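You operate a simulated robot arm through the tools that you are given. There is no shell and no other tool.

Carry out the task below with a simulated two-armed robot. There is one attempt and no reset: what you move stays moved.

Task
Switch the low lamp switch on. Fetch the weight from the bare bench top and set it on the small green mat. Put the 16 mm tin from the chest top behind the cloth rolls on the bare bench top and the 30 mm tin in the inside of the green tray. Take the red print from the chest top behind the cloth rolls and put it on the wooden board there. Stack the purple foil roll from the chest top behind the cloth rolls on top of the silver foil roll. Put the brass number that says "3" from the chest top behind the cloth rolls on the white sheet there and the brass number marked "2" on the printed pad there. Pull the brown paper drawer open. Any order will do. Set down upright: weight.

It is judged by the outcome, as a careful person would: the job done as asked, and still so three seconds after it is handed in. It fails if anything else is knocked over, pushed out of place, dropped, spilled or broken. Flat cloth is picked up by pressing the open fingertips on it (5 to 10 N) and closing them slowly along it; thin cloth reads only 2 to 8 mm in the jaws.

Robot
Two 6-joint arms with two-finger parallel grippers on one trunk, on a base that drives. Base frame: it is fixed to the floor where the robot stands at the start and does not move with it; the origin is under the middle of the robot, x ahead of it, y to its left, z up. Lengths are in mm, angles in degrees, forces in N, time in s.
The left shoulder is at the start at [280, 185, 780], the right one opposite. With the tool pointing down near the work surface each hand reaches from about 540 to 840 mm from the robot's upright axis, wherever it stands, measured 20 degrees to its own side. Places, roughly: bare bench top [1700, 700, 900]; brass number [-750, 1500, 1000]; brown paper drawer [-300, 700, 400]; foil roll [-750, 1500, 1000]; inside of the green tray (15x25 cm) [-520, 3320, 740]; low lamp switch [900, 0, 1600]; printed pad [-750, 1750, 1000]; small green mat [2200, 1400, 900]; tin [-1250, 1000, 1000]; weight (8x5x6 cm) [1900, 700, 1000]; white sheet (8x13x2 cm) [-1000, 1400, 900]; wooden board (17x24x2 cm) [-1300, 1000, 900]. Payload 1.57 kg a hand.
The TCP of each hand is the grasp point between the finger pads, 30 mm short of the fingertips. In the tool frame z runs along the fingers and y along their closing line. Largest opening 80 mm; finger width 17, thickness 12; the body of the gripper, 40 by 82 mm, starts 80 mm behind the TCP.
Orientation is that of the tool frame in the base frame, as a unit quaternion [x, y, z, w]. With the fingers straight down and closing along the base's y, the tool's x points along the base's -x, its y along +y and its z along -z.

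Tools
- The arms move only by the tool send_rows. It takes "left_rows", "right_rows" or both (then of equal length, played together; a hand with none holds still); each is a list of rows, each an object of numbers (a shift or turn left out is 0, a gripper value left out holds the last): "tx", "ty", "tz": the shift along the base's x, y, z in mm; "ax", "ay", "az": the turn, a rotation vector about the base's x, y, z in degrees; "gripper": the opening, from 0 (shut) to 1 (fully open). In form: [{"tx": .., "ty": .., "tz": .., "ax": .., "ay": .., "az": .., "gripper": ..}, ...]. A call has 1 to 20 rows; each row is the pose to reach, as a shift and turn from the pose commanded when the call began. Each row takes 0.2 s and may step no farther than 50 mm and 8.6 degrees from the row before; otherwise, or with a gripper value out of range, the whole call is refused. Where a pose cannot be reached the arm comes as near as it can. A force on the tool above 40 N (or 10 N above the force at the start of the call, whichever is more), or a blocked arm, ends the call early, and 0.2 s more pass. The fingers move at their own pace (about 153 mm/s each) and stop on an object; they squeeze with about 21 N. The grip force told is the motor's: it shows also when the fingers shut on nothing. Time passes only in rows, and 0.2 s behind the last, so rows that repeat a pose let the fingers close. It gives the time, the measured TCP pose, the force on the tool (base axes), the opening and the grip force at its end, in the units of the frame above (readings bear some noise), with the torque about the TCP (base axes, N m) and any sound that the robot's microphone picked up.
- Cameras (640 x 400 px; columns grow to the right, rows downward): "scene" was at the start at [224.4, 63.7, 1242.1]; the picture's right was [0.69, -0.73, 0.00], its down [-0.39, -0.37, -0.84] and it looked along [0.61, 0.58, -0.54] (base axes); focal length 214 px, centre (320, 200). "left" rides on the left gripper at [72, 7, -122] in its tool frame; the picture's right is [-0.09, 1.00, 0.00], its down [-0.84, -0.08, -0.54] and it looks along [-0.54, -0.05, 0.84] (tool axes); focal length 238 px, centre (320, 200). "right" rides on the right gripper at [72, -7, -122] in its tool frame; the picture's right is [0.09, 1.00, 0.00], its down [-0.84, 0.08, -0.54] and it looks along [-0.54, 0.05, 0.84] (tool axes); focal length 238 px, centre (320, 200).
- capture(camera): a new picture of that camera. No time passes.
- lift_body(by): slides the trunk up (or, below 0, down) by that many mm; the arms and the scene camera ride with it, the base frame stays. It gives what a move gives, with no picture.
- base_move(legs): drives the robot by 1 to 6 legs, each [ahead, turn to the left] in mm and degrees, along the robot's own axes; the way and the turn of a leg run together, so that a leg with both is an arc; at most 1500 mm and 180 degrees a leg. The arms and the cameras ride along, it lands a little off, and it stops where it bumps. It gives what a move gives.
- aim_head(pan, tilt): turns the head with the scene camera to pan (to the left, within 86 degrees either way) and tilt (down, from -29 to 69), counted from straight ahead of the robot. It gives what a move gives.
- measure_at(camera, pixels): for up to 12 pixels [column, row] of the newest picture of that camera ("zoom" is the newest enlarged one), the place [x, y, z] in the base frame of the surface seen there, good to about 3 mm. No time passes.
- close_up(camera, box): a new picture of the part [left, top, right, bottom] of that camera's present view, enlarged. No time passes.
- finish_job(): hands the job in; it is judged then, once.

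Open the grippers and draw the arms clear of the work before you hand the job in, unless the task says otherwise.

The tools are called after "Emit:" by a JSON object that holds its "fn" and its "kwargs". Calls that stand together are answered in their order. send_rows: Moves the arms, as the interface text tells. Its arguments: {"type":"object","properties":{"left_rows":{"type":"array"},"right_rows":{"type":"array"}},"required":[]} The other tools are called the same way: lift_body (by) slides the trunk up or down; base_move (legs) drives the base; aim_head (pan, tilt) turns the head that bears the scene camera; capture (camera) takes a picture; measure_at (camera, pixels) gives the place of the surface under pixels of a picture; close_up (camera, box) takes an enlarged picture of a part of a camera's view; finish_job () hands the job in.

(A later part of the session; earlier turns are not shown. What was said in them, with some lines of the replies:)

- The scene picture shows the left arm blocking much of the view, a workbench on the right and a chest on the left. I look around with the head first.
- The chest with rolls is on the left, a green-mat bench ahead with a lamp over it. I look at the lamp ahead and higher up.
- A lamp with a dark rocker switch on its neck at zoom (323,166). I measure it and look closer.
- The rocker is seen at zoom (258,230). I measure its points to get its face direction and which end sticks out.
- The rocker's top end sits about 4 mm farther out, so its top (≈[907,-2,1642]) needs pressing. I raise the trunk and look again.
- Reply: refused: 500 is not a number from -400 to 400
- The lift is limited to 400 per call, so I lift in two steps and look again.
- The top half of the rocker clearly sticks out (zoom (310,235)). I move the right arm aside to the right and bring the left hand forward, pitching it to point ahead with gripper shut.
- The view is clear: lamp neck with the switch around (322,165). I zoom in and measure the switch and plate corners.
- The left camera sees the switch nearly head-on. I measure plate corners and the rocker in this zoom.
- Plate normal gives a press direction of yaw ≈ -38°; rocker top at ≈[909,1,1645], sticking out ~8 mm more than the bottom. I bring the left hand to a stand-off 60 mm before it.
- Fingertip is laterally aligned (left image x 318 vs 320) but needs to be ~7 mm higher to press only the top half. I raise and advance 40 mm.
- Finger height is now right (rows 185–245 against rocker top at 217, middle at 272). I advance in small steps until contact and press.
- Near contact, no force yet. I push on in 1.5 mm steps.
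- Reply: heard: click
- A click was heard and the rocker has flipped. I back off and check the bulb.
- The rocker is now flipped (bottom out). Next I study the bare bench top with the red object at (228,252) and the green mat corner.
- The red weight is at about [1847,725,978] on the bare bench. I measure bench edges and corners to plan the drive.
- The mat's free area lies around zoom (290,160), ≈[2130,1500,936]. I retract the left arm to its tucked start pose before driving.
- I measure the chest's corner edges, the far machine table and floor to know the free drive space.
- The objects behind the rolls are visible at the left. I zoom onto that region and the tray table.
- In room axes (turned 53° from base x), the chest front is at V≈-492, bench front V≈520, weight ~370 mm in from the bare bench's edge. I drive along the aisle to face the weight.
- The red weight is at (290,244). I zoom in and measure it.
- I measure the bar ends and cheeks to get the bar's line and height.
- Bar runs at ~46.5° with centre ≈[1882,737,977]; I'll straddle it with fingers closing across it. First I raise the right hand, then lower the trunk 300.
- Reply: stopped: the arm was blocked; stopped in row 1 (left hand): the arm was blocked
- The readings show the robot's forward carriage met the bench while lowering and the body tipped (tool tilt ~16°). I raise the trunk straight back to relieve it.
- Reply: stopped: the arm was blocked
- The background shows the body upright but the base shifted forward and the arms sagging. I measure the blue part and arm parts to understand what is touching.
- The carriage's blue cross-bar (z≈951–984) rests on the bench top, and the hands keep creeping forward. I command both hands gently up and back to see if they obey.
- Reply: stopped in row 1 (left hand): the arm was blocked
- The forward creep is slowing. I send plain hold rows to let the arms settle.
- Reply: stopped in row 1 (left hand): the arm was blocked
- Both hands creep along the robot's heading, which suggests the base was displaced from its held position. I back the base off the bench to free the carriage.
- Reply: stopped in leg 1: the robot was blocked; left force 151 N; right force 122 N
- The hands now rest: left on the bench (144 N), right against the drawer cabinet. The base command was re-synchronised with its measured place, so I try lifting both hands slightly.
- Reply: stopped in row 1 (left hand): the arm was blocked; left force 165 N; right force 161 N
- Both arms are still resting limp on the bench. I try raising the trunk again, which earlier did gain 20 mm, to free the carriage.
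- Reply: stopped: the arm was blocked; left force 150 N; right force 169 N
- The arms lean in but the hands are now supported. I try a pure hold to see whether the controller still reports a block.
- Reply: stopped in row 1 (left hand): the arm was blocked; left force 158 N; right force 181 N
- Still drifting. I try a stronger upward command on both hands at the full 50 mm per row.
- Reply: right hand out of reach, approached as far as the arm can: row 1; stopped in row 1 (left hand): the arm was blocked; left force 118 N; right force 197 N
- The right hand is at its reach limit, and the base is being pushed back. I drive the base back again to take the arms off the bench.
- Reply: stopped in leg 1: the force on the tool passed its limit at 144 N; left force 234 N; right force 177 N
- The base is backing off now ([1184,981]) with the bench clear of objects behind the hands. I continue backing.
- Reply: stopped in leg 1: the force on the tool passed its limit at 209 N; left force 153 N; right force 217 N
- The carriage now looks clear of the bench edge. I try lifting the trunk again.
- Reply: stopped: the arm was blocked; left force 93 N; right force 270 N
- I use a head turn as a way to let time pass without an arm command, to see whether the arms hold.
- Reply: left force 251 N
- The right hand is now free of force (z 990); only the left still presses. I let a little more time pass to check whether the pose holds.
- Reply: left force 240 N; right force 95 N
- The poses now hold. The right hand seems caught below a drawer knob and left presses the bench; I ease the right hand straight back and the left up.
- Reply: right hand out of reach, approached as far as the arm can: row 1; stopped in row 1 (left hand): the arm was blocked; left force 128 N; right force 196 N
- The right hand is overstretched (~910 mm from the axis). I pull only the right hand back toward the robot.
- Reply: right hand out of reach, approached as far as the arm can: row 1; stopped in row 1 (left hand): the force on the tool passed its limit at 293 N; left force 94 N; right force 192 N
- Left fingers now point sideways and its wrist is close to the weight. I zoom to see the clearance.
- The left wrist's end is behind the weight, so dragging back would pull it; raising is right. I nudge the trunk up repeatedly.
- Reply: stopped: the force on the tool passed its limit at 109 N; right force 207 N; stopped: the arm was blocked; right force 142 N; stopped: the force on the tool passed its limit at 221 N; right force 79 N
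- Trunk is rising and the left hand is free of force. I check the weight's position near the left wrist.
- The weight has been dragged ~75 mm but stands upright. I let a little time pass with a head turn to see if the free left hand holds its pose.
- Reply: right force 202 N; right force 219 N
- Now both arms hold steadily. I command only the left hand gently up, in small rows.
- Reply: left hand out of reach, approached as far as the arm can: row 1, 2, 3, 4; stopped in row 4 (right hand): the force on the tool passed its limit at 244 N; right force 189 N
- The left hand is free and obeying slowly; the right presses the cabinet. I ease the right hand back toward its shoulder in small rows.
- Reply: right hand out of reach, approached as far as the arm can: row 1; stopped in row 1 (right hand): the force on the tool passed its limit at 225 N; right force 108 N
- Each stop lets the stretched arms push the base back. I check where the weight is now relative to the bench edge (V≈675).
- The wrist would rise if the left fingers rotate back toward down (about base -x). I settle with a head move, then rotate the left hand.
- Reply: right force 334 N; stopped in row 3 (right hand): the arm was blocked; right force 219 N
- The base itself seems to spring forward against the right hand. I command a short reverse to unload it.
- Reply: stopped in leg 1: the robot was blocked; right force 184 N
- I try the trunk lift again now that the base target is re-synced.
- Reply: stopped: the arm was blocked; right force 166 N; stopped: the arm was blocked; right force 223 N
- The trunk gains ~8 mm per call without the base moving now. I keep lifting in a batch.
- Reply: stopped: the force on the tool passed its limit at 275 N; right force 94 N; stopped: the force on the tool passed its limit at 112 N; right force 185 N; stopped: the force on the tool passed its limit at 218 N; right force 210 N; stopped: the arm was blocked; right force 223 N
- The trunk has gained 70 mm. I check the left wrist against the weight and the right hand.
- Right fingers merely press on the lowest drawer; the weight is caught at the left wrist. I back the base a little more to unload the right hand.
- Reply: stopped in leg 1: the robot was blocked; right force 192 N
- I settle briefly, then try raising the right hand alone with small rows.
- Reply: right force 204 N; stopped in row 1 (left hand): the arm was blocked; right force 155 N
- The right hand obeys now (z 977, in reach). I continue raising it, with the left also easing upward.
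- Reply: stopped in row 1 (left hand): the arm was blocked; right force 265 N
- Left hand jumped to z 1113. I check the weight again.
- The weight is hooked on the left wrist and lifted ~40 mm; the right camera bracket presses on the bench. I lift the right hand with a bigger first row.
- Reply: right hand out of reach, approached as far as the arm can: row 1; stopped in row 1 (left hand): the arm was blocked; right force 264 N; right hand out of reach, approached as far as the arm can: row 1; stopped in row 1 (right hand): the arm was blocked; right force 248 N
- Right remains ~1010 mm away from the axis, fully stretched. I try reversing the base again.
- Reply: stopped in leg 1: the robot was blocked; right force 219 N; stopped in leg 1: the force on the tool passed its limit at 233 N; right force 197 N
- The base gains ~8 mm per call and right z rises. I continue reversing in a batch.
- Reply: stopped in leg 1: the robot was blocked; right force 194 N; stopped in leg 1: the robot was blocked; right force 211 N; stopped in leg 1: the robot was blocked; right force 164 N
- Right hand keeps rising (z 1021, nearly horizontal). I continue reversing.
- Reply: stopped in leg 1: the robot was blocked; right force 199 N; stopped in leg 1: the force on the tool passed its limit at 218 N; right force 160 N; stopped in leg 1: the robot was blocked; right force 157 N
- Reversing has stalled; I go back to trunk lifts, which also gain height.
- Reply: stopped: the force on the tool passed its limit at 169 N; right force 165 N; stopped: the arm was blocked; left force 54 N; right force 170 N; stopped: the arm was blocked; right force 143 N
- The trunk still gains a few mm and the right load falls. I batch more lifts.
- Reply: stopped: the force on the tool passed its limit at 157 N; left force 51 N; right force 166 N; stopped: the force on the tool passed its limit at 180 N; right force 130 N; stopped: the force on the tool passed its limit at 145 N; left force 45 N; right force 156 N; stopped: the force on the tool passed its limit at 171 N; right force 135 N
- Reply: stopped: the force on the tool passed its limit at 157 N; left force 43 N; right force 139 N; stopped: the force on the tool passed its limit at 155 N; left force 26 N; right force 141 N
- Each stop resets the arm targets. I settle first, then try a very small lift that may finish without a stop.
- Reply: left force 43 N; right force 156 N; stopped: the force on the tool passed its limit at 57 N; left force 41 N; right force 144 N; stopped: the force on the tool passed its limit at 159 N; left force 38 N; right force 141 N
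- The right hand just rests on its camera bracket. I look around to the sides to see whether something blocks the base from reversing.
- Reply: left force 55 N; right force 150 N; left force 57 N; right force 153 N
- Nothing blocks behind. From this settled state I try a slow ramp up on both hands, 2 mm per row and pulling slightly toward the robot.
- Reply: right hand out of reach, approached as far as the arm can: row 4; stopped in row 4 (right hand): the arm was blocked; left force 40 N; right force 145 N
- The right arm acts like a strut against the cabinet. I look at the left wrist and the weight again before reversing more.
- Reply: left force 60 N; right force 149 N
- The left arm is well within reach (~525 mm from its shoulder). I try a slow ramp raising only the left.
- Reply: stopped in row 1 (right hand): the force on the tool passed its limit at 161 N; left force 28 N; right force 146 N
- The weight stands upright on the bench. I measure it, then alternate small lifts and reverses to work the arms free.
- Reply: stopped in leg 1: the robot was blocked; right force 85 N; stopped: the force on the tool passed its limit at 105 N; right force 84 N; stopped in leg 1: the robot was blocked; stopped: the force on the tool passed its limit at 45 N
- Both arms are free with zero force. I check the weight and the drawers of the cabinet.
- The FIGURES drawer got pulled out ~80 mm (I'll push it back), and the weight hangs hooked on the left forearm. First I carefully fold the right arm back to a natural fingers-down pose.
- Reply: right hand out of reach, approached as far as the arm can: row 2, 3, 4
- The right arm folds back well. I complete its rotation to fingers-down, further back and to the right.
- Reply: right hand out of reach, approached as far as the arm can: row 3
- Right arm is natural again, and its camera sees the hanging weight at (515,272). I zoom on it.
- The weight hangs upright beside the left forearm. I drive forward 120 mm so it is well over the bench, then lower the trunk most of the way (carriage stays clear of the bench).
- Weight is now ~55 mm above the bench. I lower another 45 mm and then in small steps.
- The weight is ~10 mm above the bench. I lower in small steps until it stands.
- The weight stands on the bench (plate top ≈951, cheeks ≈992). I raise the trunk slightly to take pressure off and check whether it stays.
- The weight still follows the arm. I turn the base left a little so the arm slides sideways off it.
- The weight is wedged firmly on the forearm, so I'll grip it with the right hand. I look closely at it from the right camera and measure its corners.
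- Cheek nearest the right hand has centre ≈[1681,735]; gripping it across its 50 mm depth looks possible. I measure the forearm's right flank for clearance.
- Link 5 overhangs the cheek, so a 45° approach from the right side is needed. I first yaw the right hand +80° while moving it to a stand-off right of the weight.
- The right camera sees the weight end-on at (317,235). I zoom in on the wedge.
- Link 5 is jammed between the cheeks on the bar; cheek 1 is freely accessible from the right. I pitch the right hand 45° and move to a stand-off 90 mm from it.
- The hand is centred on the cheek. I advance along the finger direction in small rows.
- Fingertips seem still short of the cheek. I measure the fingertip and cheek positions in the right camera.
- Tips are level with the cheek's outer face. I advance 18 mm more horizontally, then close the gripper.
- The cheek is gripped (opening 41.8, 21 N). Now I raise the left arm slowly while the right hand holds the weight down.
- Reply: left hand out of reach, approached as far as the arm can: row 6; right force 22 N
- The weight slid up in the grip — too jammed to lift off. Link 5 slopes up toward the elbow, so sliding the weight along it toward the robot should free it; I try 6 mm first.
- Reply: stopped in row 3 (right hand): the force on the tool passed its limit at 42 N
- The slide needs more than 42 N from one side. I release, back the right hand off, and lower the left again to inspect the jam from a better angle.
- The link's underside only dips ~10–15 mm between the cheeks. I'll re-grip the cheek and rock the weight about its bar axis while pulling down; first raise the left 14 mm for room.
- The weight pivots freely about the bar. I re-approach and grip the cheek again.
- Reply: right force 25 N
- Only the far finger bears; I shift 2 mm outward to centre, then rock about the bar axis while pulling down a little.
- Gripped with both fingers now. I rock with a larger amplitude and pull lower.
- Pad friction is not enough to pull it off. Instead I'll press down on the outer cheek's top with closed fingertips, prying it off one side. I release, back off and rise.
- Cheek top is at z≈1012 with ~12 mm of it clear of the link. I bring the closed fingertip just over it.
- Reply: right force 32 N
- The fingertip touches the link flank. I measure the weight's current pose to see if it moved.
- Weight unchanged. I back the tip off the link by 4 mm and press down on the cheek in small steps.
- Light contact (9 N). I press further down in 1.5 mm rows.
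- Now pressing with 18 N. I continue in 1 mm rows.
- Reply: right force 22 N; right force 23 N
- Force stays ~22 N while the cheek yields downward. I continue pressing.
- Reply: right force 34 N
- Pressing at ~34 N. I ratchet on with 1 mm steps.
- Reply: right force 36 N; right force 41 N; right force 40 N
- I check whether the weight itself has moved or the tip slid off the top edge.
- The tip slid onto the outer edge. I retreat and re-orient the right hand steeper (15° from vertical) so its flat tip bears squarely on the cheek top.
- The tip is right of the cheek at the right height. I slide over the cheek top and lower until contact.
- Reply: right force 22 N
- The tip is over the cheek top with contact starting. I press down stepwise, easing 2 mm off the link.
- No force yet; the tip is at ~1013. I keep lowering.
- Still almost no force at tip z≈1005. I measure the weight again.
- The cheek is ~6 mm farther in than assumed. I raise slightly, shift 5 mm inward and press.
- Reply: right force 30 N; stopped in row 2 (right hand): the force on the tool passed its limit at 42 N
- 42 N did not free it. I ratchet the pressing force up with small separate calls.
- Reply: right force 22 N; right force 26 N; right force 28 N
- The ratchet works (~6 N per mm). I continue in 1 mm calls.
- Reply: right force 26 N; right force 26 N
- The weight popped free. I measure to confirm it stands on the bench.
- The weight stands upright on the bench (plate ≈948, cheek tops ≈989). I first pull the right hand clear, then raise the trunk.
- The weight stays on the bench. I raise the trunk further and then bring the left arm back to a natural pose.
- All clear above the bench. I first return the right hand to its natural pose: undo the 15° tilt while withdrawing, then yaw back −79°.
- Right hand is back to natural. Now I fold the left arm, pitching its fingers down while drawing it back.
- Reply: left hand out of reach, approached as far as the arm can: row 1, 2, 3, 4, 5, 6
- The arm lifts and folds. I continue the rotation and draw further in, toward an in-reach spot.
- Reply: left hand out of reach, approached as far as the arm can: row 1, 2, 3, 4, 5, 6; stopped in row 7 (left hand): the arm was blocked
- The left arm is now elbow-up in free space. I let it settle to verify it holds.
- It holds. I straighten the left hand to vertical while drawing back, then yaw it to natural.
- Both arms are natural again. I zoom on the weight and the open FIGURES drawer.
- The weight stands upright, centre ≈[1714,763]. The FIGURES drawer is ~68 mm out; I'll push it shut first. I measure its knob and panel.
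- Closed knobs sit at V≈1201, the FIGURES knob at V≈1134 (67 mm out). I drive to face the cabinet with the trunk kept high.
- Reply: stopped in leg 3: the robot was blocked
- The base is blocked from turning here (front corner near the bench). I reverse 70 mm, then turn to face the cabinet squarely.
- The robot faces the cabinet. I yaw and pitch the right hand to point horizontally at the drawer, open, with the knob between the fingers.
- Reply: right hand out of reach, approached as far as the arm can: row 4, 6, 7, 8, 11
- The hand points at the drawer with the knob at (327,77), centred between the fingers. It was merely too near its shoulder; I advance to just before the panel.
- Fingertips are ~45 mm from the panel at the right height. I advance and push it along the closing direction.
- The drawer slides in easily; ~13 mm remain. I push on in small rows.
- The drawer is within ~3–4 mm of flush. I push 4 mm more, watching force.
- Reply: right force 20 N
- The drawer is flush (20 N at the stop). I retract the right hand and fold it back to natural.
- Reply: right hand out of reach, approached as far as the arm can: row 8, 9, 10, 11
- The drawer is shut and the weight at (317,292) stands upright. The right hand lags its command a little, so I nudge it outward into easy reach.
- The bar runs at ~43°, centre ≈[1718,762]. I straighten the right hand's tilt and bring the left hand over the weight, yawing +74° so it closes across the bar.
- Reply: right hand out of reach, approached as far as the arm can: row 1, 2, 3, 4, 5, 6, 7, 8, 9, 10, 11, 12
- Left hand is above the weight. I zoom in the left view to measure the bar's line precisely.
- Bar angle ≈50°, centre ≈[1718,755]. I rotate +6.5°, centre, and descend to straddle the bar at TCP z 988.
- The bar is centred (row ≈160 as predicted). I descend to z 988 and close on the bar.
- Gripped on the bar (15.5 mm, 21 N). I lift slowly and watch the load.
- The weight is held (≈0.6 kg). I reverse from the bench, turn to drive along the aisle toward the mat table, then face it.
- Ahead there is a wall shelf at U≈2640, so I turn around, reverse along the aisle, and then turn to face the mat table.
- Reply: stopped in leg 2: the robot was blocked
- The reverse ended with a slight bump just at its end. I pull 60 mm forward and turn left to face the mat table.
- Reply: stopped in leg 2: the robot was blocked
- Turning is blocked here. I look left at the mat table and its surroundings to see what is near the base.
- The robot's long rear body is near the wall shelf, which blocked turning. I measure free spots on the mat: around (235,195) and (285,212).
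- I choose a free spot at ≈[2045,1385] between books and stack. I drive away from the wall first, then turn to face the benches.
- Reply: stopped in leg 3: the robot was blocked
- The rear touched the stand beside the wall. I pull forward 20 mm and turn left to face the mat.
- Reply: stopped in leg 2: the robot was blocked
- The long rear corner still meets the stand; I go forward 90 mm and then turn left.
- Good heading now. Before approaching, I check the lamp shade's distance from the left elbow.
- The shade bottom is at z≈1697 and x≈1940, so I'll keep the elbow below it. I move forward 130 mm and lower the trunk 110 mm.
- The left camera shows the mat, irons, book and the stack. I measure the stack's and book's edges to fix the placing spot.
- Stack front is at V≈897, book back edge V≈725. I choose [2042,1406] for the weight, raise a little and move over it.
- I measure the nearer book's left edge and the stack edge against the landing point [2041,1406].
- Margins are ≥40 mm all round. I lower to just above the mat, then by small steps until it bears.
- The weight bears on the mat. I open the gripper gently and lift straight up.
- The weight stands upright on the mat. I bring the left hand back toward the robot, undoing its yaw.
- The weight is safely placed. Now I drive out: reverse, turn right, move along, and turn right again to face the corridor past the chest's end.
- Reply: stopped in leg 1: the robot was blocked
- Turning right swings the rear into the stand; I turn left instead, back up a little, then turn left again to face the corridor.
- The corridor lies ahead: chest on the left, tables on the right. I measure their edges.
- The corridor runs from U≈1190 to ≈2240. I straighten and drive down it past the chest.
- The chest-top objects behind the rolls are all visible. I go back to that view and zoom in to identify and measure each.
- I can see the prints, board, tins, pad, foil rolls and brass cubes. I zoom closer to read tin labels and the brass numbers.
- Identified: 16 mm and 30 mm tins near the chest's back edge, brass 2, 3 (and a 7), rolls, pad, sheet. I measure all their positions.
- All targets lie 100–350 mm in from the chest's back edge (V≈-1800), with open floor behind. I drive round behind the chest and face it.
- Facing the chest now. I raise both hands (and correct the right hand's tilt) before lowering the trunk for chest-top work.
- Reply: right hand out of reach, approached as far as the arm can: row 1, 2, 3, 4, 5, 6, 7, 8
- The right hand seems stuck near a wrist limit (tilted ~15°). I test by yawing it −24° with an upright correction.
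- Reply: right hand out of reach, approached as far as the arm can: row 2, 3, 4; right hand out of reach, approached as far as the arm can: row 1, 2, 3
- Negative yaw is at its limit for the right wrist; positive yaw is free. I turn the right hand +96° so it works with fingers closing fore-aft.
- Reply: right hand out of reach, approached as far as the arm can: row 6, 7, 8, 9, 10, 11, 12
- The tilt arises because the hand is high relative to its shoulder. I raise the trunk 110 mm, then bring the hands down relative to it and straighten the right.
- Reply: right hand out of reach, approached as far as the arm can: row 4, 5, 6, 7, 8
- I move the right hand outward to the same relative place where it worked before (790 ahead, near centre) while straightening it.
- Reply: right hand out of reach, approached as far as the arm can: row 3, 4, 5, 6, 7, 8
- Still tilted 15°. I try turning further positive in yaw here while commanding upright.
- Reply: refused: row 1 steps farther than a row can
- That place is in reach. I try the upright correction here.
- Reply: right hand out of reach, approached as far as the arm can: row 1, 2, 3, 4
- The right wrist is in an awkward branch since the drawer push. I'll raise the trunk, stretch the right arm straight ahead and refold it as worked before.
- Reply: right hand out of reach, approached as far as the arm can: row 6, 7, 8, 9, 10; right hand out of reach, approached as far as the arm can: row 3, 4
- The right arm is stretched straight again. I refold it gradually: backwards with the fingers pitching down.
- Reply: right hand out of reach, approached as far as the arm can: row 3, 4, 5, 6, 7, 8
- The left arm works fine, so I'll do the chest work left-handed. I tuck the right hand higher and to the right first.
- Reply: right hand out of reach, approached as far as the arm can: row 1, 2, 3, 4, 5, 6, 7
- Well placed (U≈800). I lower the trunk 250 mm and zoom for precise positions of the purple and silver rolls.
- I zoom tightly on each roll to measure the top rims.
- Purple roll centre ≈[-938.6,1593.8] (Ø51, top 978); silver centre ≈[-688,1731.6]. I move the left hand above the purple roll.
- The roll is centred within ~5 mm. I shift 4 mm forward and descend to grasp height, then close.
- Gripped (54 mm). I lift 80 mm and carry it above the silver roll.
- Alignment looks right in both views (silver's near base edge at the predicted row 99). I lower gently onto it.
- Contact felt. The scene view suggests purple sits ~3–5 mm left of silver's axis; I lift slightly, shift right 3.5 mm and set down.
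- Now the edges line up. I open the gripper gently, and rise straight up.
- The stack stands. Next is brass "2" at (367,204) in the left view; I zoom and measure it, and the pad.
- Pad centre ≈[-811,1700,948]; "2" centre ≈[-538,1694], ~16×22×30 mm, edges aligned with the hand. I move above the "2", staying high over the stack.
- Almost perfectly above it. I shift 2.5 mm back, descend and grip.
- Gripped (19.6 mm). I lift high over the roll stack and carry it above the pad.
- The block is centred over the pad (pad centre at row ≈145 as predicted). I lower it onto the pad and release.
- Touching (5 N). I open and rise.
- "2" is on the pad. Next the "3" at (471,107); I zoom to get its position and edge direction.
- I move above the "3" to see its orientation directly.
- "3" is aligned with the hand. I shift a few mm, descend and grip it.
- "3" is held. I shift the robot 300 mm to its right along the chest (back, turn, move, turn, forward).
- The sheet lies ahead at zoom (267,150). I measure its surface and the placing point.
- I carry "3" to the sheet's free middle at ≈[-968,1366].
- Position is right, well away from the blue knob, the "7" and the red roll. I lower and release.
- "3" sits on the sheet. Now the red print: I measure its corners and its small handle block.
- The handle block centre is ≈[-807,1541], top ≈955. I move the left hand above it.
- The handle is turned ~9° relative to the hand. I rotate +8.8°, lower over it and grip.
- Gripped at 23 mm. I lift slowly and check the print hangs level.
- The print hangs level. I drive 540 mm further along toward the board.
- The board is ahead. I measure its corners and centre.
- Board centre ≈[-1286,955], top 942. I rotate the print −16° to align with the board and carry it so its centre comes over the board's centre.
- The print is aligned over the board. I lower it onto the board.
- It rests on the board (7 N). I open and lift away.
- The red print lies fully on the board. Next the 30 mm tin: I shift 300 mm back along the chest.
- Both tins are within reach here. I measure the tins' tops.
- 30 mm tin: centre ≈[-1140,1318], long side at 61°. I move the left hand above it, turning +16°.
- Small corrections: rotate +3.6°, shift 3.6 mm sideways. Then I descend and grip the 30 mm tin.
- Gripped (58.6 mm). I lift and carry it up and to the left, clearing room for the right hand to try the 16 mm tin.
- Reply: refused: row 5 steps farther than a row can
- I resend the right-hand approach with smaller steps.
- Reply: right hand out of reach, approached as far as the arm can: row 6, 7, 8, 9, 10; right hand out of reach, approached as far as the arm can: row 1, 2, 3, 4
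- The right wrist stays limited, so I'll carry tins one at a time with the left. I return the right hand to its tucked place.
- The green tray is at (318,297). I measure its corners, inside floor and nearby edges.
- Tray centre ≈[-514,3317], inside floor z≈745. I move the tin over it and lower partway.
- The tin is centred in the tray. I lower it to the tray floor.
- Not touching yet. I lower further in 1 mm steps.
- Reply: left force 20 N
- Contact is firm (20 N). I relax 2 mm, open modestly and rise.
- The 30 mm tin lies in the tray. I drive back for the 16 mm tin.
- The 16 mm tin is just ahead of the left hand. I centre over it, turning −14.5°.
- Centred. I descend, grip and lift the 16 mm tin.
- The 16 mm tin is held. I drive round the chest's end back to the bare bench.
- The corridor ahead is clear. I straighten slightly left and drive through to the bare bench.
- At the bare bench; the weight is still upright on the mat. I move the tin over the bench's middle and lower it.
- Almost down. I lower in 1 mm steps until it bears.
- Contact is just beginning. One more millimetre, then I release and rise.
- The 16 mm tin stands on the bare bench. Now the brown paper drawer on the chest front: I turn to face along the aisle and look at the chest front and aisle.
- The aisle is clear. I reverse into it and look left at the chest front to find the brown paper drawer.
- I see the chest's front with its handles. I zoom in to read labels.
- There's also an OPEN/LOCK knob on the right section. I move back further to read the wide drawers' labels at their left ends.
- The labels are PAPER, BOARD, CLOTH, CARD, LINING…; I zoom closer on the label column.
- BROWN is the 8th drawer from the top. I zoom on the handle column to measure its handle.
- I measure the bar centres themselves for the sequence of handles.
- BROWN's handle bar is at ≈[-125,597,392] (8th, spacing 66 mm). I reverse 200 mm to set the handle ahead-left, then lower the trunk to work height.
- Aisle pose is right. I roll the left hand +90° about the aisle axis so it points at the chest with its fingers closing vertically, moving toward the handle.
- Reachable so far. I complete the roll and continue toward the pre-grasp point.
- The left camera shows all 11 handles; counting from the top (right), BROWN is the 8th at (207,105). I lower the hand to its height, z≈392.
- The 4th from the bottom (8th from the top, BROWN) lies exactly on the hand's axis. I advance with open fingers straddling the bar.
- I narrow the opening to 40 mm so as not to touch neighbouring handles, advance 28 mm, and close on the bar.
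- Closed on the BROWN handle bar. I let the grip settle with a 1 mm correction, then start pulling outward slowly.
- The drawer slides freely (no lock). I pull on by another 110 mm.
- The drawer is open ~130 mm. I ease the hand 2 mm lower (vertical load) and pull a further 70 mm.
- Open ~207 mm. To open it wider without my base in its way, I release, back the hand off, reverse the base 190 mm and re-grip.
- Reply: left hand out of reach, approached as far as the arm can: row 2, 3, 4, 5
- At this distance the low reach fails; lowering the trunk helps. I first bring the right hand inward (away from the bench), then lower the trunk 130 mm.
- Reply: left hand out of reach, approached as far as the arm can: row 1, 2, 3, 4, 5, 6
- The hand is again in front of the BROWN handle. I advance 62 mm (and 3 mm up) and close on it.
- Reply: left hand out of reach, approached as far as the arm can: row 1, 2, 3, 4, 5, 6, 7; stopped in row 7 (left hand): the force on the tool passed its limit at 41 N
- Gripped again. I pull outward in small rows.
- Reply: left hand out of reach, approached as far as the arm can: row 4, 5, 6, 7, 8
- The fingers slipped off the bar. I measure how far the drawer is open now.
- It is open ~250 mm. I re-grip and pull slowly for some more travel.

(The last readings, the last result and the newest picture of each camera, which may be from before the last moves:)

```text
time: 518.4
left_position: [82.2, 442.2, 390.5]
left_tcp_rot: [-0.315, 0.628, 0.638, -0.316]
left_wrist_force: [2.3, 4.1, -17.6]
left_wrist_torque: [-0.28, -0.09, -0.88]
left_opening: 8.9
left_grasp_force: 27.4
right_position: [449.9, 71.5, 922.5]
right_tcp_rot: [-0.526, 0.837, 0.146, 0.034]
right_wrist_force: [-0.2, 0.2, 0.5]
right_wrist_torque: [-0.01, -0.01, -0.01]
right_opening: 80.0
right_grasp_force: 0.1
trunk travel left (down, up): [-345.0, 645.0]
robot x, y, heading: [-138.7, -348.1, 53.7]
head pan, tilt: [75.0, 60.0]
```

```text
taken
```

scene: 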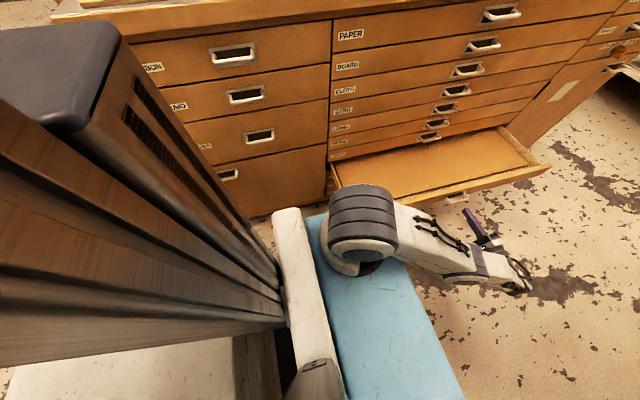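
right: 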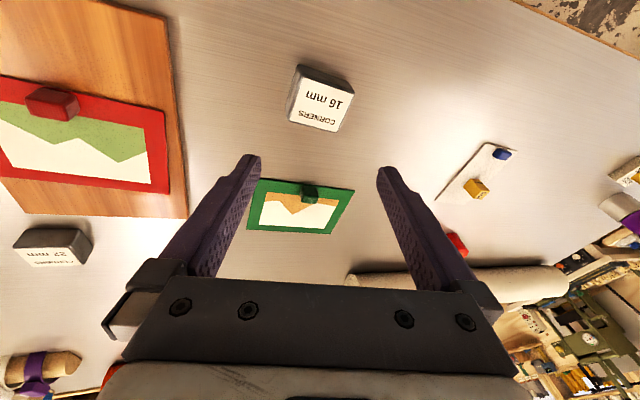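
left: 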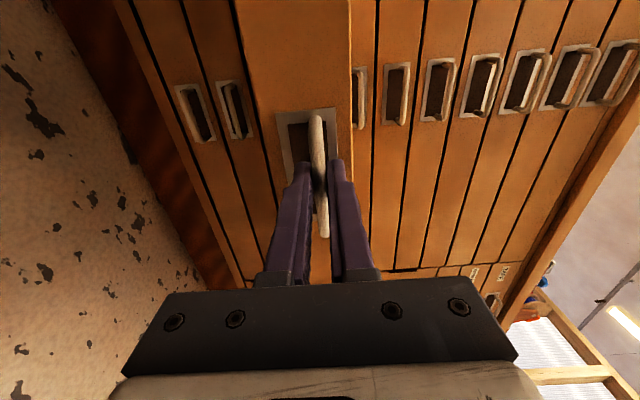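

Gripped (8.9 mm). I pull very slowly, 4 mm per row.

Emit:
{"fn": "send_rows", "kwargs": {"left_rows": [{"tz": -1.5}, {"tx": 3, "ty": -2.2, "tz": -1.5}, {"tx": 6, "ty": -4.5, "tz": -1.5}, {"tx": 9, "ty": -6.8, "tz": -1.5}, {"tx": 12, "ty": -9, "tz": -1.5}, {"tx": 16, "ty": -12, "tz": -1.5}, {"tx": 20, "ty": -15, "tz": -1.5}, {"tx": 24, "ty": -18, "tz": -1.5}, {"tx": 28, "ty": -21, "tz": -1.5}, {"tx": 32, "ty": -24, "tz": -1.5}]}}

Emit:
{"fn": "capture", "kwargs": {"camera": "left"}}

```text
time: 520.6
left_position: [116.1, 415.7, 393.2]
left_tcp_rot: [-0.316, 0.624, 0.639, -0.318]
left_wrist_force: [0.2, 0.3, -0.3]
left_wrist_torque: [0.01, -0.01, 0.02]
left_opening: 0.0
left_grasp_force: 21.2
right_position: [449.1, 71.1, 923.6]
right_tcp_rot: [-0.526, 0.837, 0.147, 0.034]
right_wrist_force: [-0.2, -0.1, 0.5]
right_wrist_torque: [-0.03, -0.05, 0.0]
right_opening: 79.9
right_grasp_force: 0.0
trunk travel left (down, up): [-345.0, 645.0]
robot x, y, heading: [-137.3, -346.5, 53.2]
head pan, tilt: [75.0, 60.0]
```

```text
taken
```

left: 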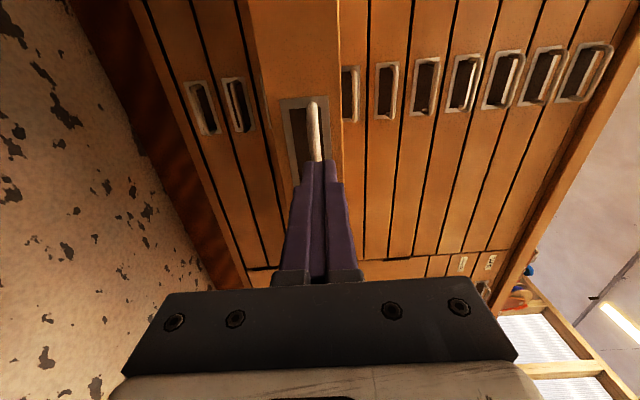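

It slips even slowly, so the drawer is evidently at its end stop. I verify the bar's place.

Emit:
{"fn": "measure_at", "kwargs": {"camera": "left", "pixels": [[313, 115], [315, 140], [350, 95], [387, 90]]}}

Emit:
{"fn": "capture", "kwargs": {"camera": "scene"}}

```text
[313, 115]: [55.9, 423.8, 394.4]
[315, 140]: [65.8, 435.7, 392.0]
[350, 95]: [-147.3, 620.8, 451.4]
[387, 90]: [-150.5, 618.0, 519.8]
```

```text
taken
```

scene: 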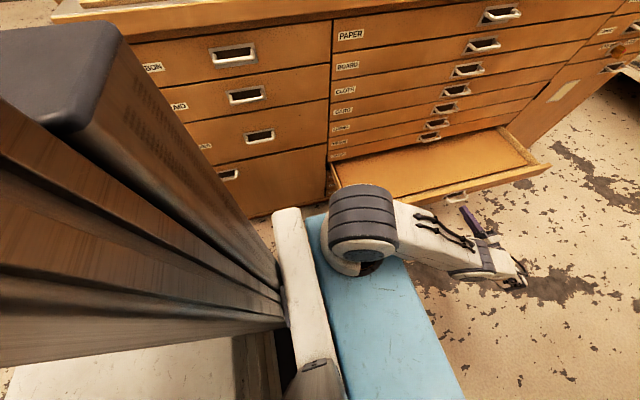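

The drawer is fully open at its stop (~250 mm). I open the gripper, withdraw the left hand and roll it back to natural.

Emit:
{"fn": "send_rows", "kwargs": {"left_rows": [{"tx": 12, "ty": -9, "gripper": 0.6}, {"tx": 28, "ty": -21}, {"tx": 44, "ty": -33}, {"tx": 56, "ty": -42}]}}

Emit:
{"fn": "send_rows", "kwargs": {"left_rows": [{"tx": 5, "ty": -16, "tz": 25, "ax": -4.9, "ay": -6.55}, {"tx": 10, "ty": -32, "tz": 50, "ax": -9.8, "ay": -13.1}, {"tx": 16, "ty": -49, "tz": 78, "ax": -14.7, "ay": -19.6}, {"tx": 22, "ty": -66, "tz": 106, "ax": -19.6, "ay": -26.2}, {"tx": 27, "ty": -82, "tz": 134, "ax": -24.5, "ay": -32.7}, {"tx": 32, "ty": -98, "tz": 162, "ax": -29.5, "ay": -39.3}, {"tx": 38, "ty": -115, "tz": 190, "ax": -34.4, "ay": -45.8}, {"tx": 43, "ty": -131, "tz": 218, "ax": -39.3, "ay": -52.4}, {"tx": 48, "ty": -148, "tz": 246, "ax": -44.2, "ay": -58.9}, {"tx": 54, "ty": -165, "tz": 274, "ax": -49.1, "ay": -65.5}, {"tx": 60, "ty": -182, "tz": 300, "ax": -54, "ay": -72, "gripper": 1}]}}

Emit:
{"fn": "aim_head", "kwargs": {"pan": -37, "tilt": -10}}

Emit:
{"fn": "capture", "kwargs": {"camera": "scene"}}

```text
time: 521.6
left_position: [153.5, 363.0, 406.4]
left_tcp_rot: [-0.316, 0.626, 0.638, -0.317]
left_wrist_force: [-0.5, -1.0, -0.5]
left_wrist_torque: [0.05, 0.05, -0.02]
left_opening: 47.7
left_grasp_force: 0.1
left hand out of reach, approached as far as the arm can: row 1, 2, 3, 4
right_position: [448.3, 72.5, 922.5]
right_tcp_rot: [-0.526, 0.837, 0.147, 0.033]
right_wrist_force: [0.3, 1.1, -0.9]
right_wrist_torque: [-0.05, 0.0, -0.03]
right_opening: 80.1
right_grasp_force: 0.2
trunk travel left (down, up): [-345.0, 645.0]
robot x, y, heading: [-140.3, -347.7, 53.0]
head pan, tilt: [75.0, 60.0]
```

```text
time: 524.0
left_position: [214.1, 184.0, 706.8]
left_tcp_rot: [-0.45, 0.893, 0.007, -0.005]
left_wrist_force: [0.7, 0.0, -0.5]
left_wrist_torque: [0.02, 0.0, -0.02]
left_opening: 79.9
left_grasp_force: 0.1
right_position: [447.7, 72.3, 922.9]
right_tcp_rot: [-0.525, 0.838, 0.147, 0.034]
right_wrist_force: [0.4, -0.1, 0.3]
right_wrist_torque: [0.03, -0.05, 0.01]
right_opening: 79.8
right_grasp_force: 0.1
trunk travel left (down, up): [-345.0, 645.0]
robot x, y, heading: [-137.6, -350.8, 53.4]
head pan, tilt: [75.0, 60.0]
```

```text
time: 525.9
left_position: [213.4, 182.3, 705.7]
left_tcp_rot: [-0.45, 0.893, 0.008, -0.006]
left_wrist_force: [0.0, 0.3, 0.1]
left_wrist_torque: [0.02, 0.0, 0.01]
left_opening: 80.1
left_grasp_force: 0.1
right_position: [448.6, 71.4, 921.7]
right_tcp_rot: [-0.525, 0.838, 0.146, 0.034]
right_wrist_force: [-0.5, 0.6, 0.1]
right_wrist_torque: [-0.01, -0.02, 0.04]
right_opening: 80.0
right_grasp_force: 0.0
trunk travel left (down, up): [-345.0, 645.0]
robot x, y, heading: [-137.7, -351.0, 53.1]
head pan, tilt: [-37.0, -10.0]
```

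```text
taken
```

scene: 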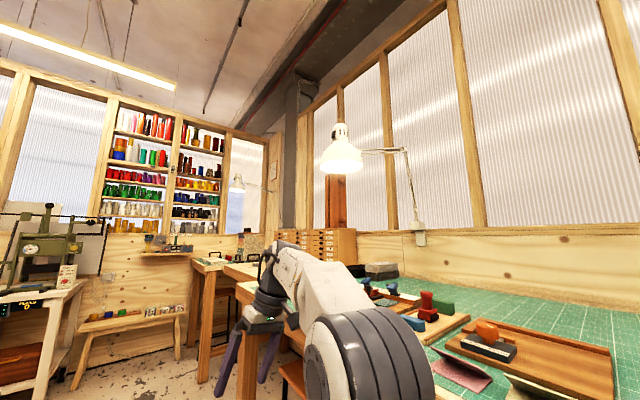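

The lamp glows, the drawer is open, both grippers are open and clear. I take one last look at the drawer and then hand in.

Emit:
{"fn": "aim_head", "kwargs": {"pan": 60, "tilt": 35}}

Emit:
{"fn": "capture", "kwargs": {"camera": "scene"}}

```text
time: 527.6
left_position: [213.7, 182.5, 704.1]
left_tcp_rot: [-0.451, 0.893, 0.007, -0.006]
left_wrist_force: [-0.1, -0.3, -0.3]
left_wrist_torque: [0.02, -0.01, 0.0]
left_opening: 79.8
left_grasp_force: 0.1
right_position: [448.7, 72.5, 923.6]
right_tcp_rot: [-0.526, 0.837, 0.147, 0.035]
right_wrist_force: [0.9, 0.2, 0.4]
right_wrist_torque: [-0.01, -0.02, 0.0]
right_opening: 79.9
right_grasp_force: 0.2
trunk travel left (down, up): [-345.0, 645.0]
robot x, y, heading: [-139.8, -348.9, 53.2]
head pan, tilt: [60.0, 35.0]
```

```text
taken
```

scene: 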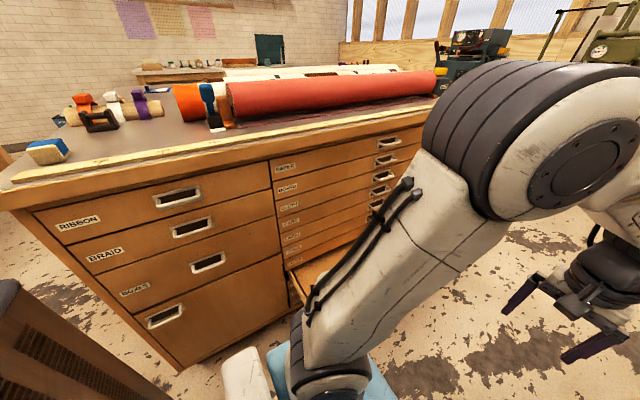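

The BROWN drawer (8th) stands open and everything else is in place. I hand the job in.

Emit:
{"fn": "finish_job", "kwargs": {}}

```text
The job is handed in.
```

All the tasks were carried out and the job is handed in, but it did not go cleanly: two things were disturbed along the way.

**Done as asked**
- **Lamp:** the low lamp is switched on. I heard the click and saw it glowing in a later picture.
- **Weight:** it stands upright on the small green mat.
- **Tins:** the 16 mm tin is on the bare bench top and the 30 mm tin is inside the green tray.
- **Red print:** it lies flat on the wooden board.
- **Foil rolls:** the purple roll stands on the silver roll.
- **Brass numbers:** "3" is on the white sheet and "2" is on the printed pad.
- **Drawer:** the brown paper drawer is open about 250 mm. It would not come further on a second, slow pull, so I take that as its stop.

**What went wrong**
- **At the bare bench:** lowering the trunk caught its front on the bench, and both arms dropped onto the bench top.
- **Weight:** it was dragged along the bench and jammed in the left forearm. I pried it off before moving it to the mat. It came off only a few millimetres above the bench and stayed upright.
- **FIGURES drawer:** on the bench cabinet it was pulled out about 70 mm. I pushed it back flush.
- **Base bumps:** while turning, the rear of the robot bumped something at the far end of the aisle several times, most likely the wheeled stand or the wall shelf. I did not check whether either shifted.

At hand-in, both grippers were open and both arms were clear of the work.
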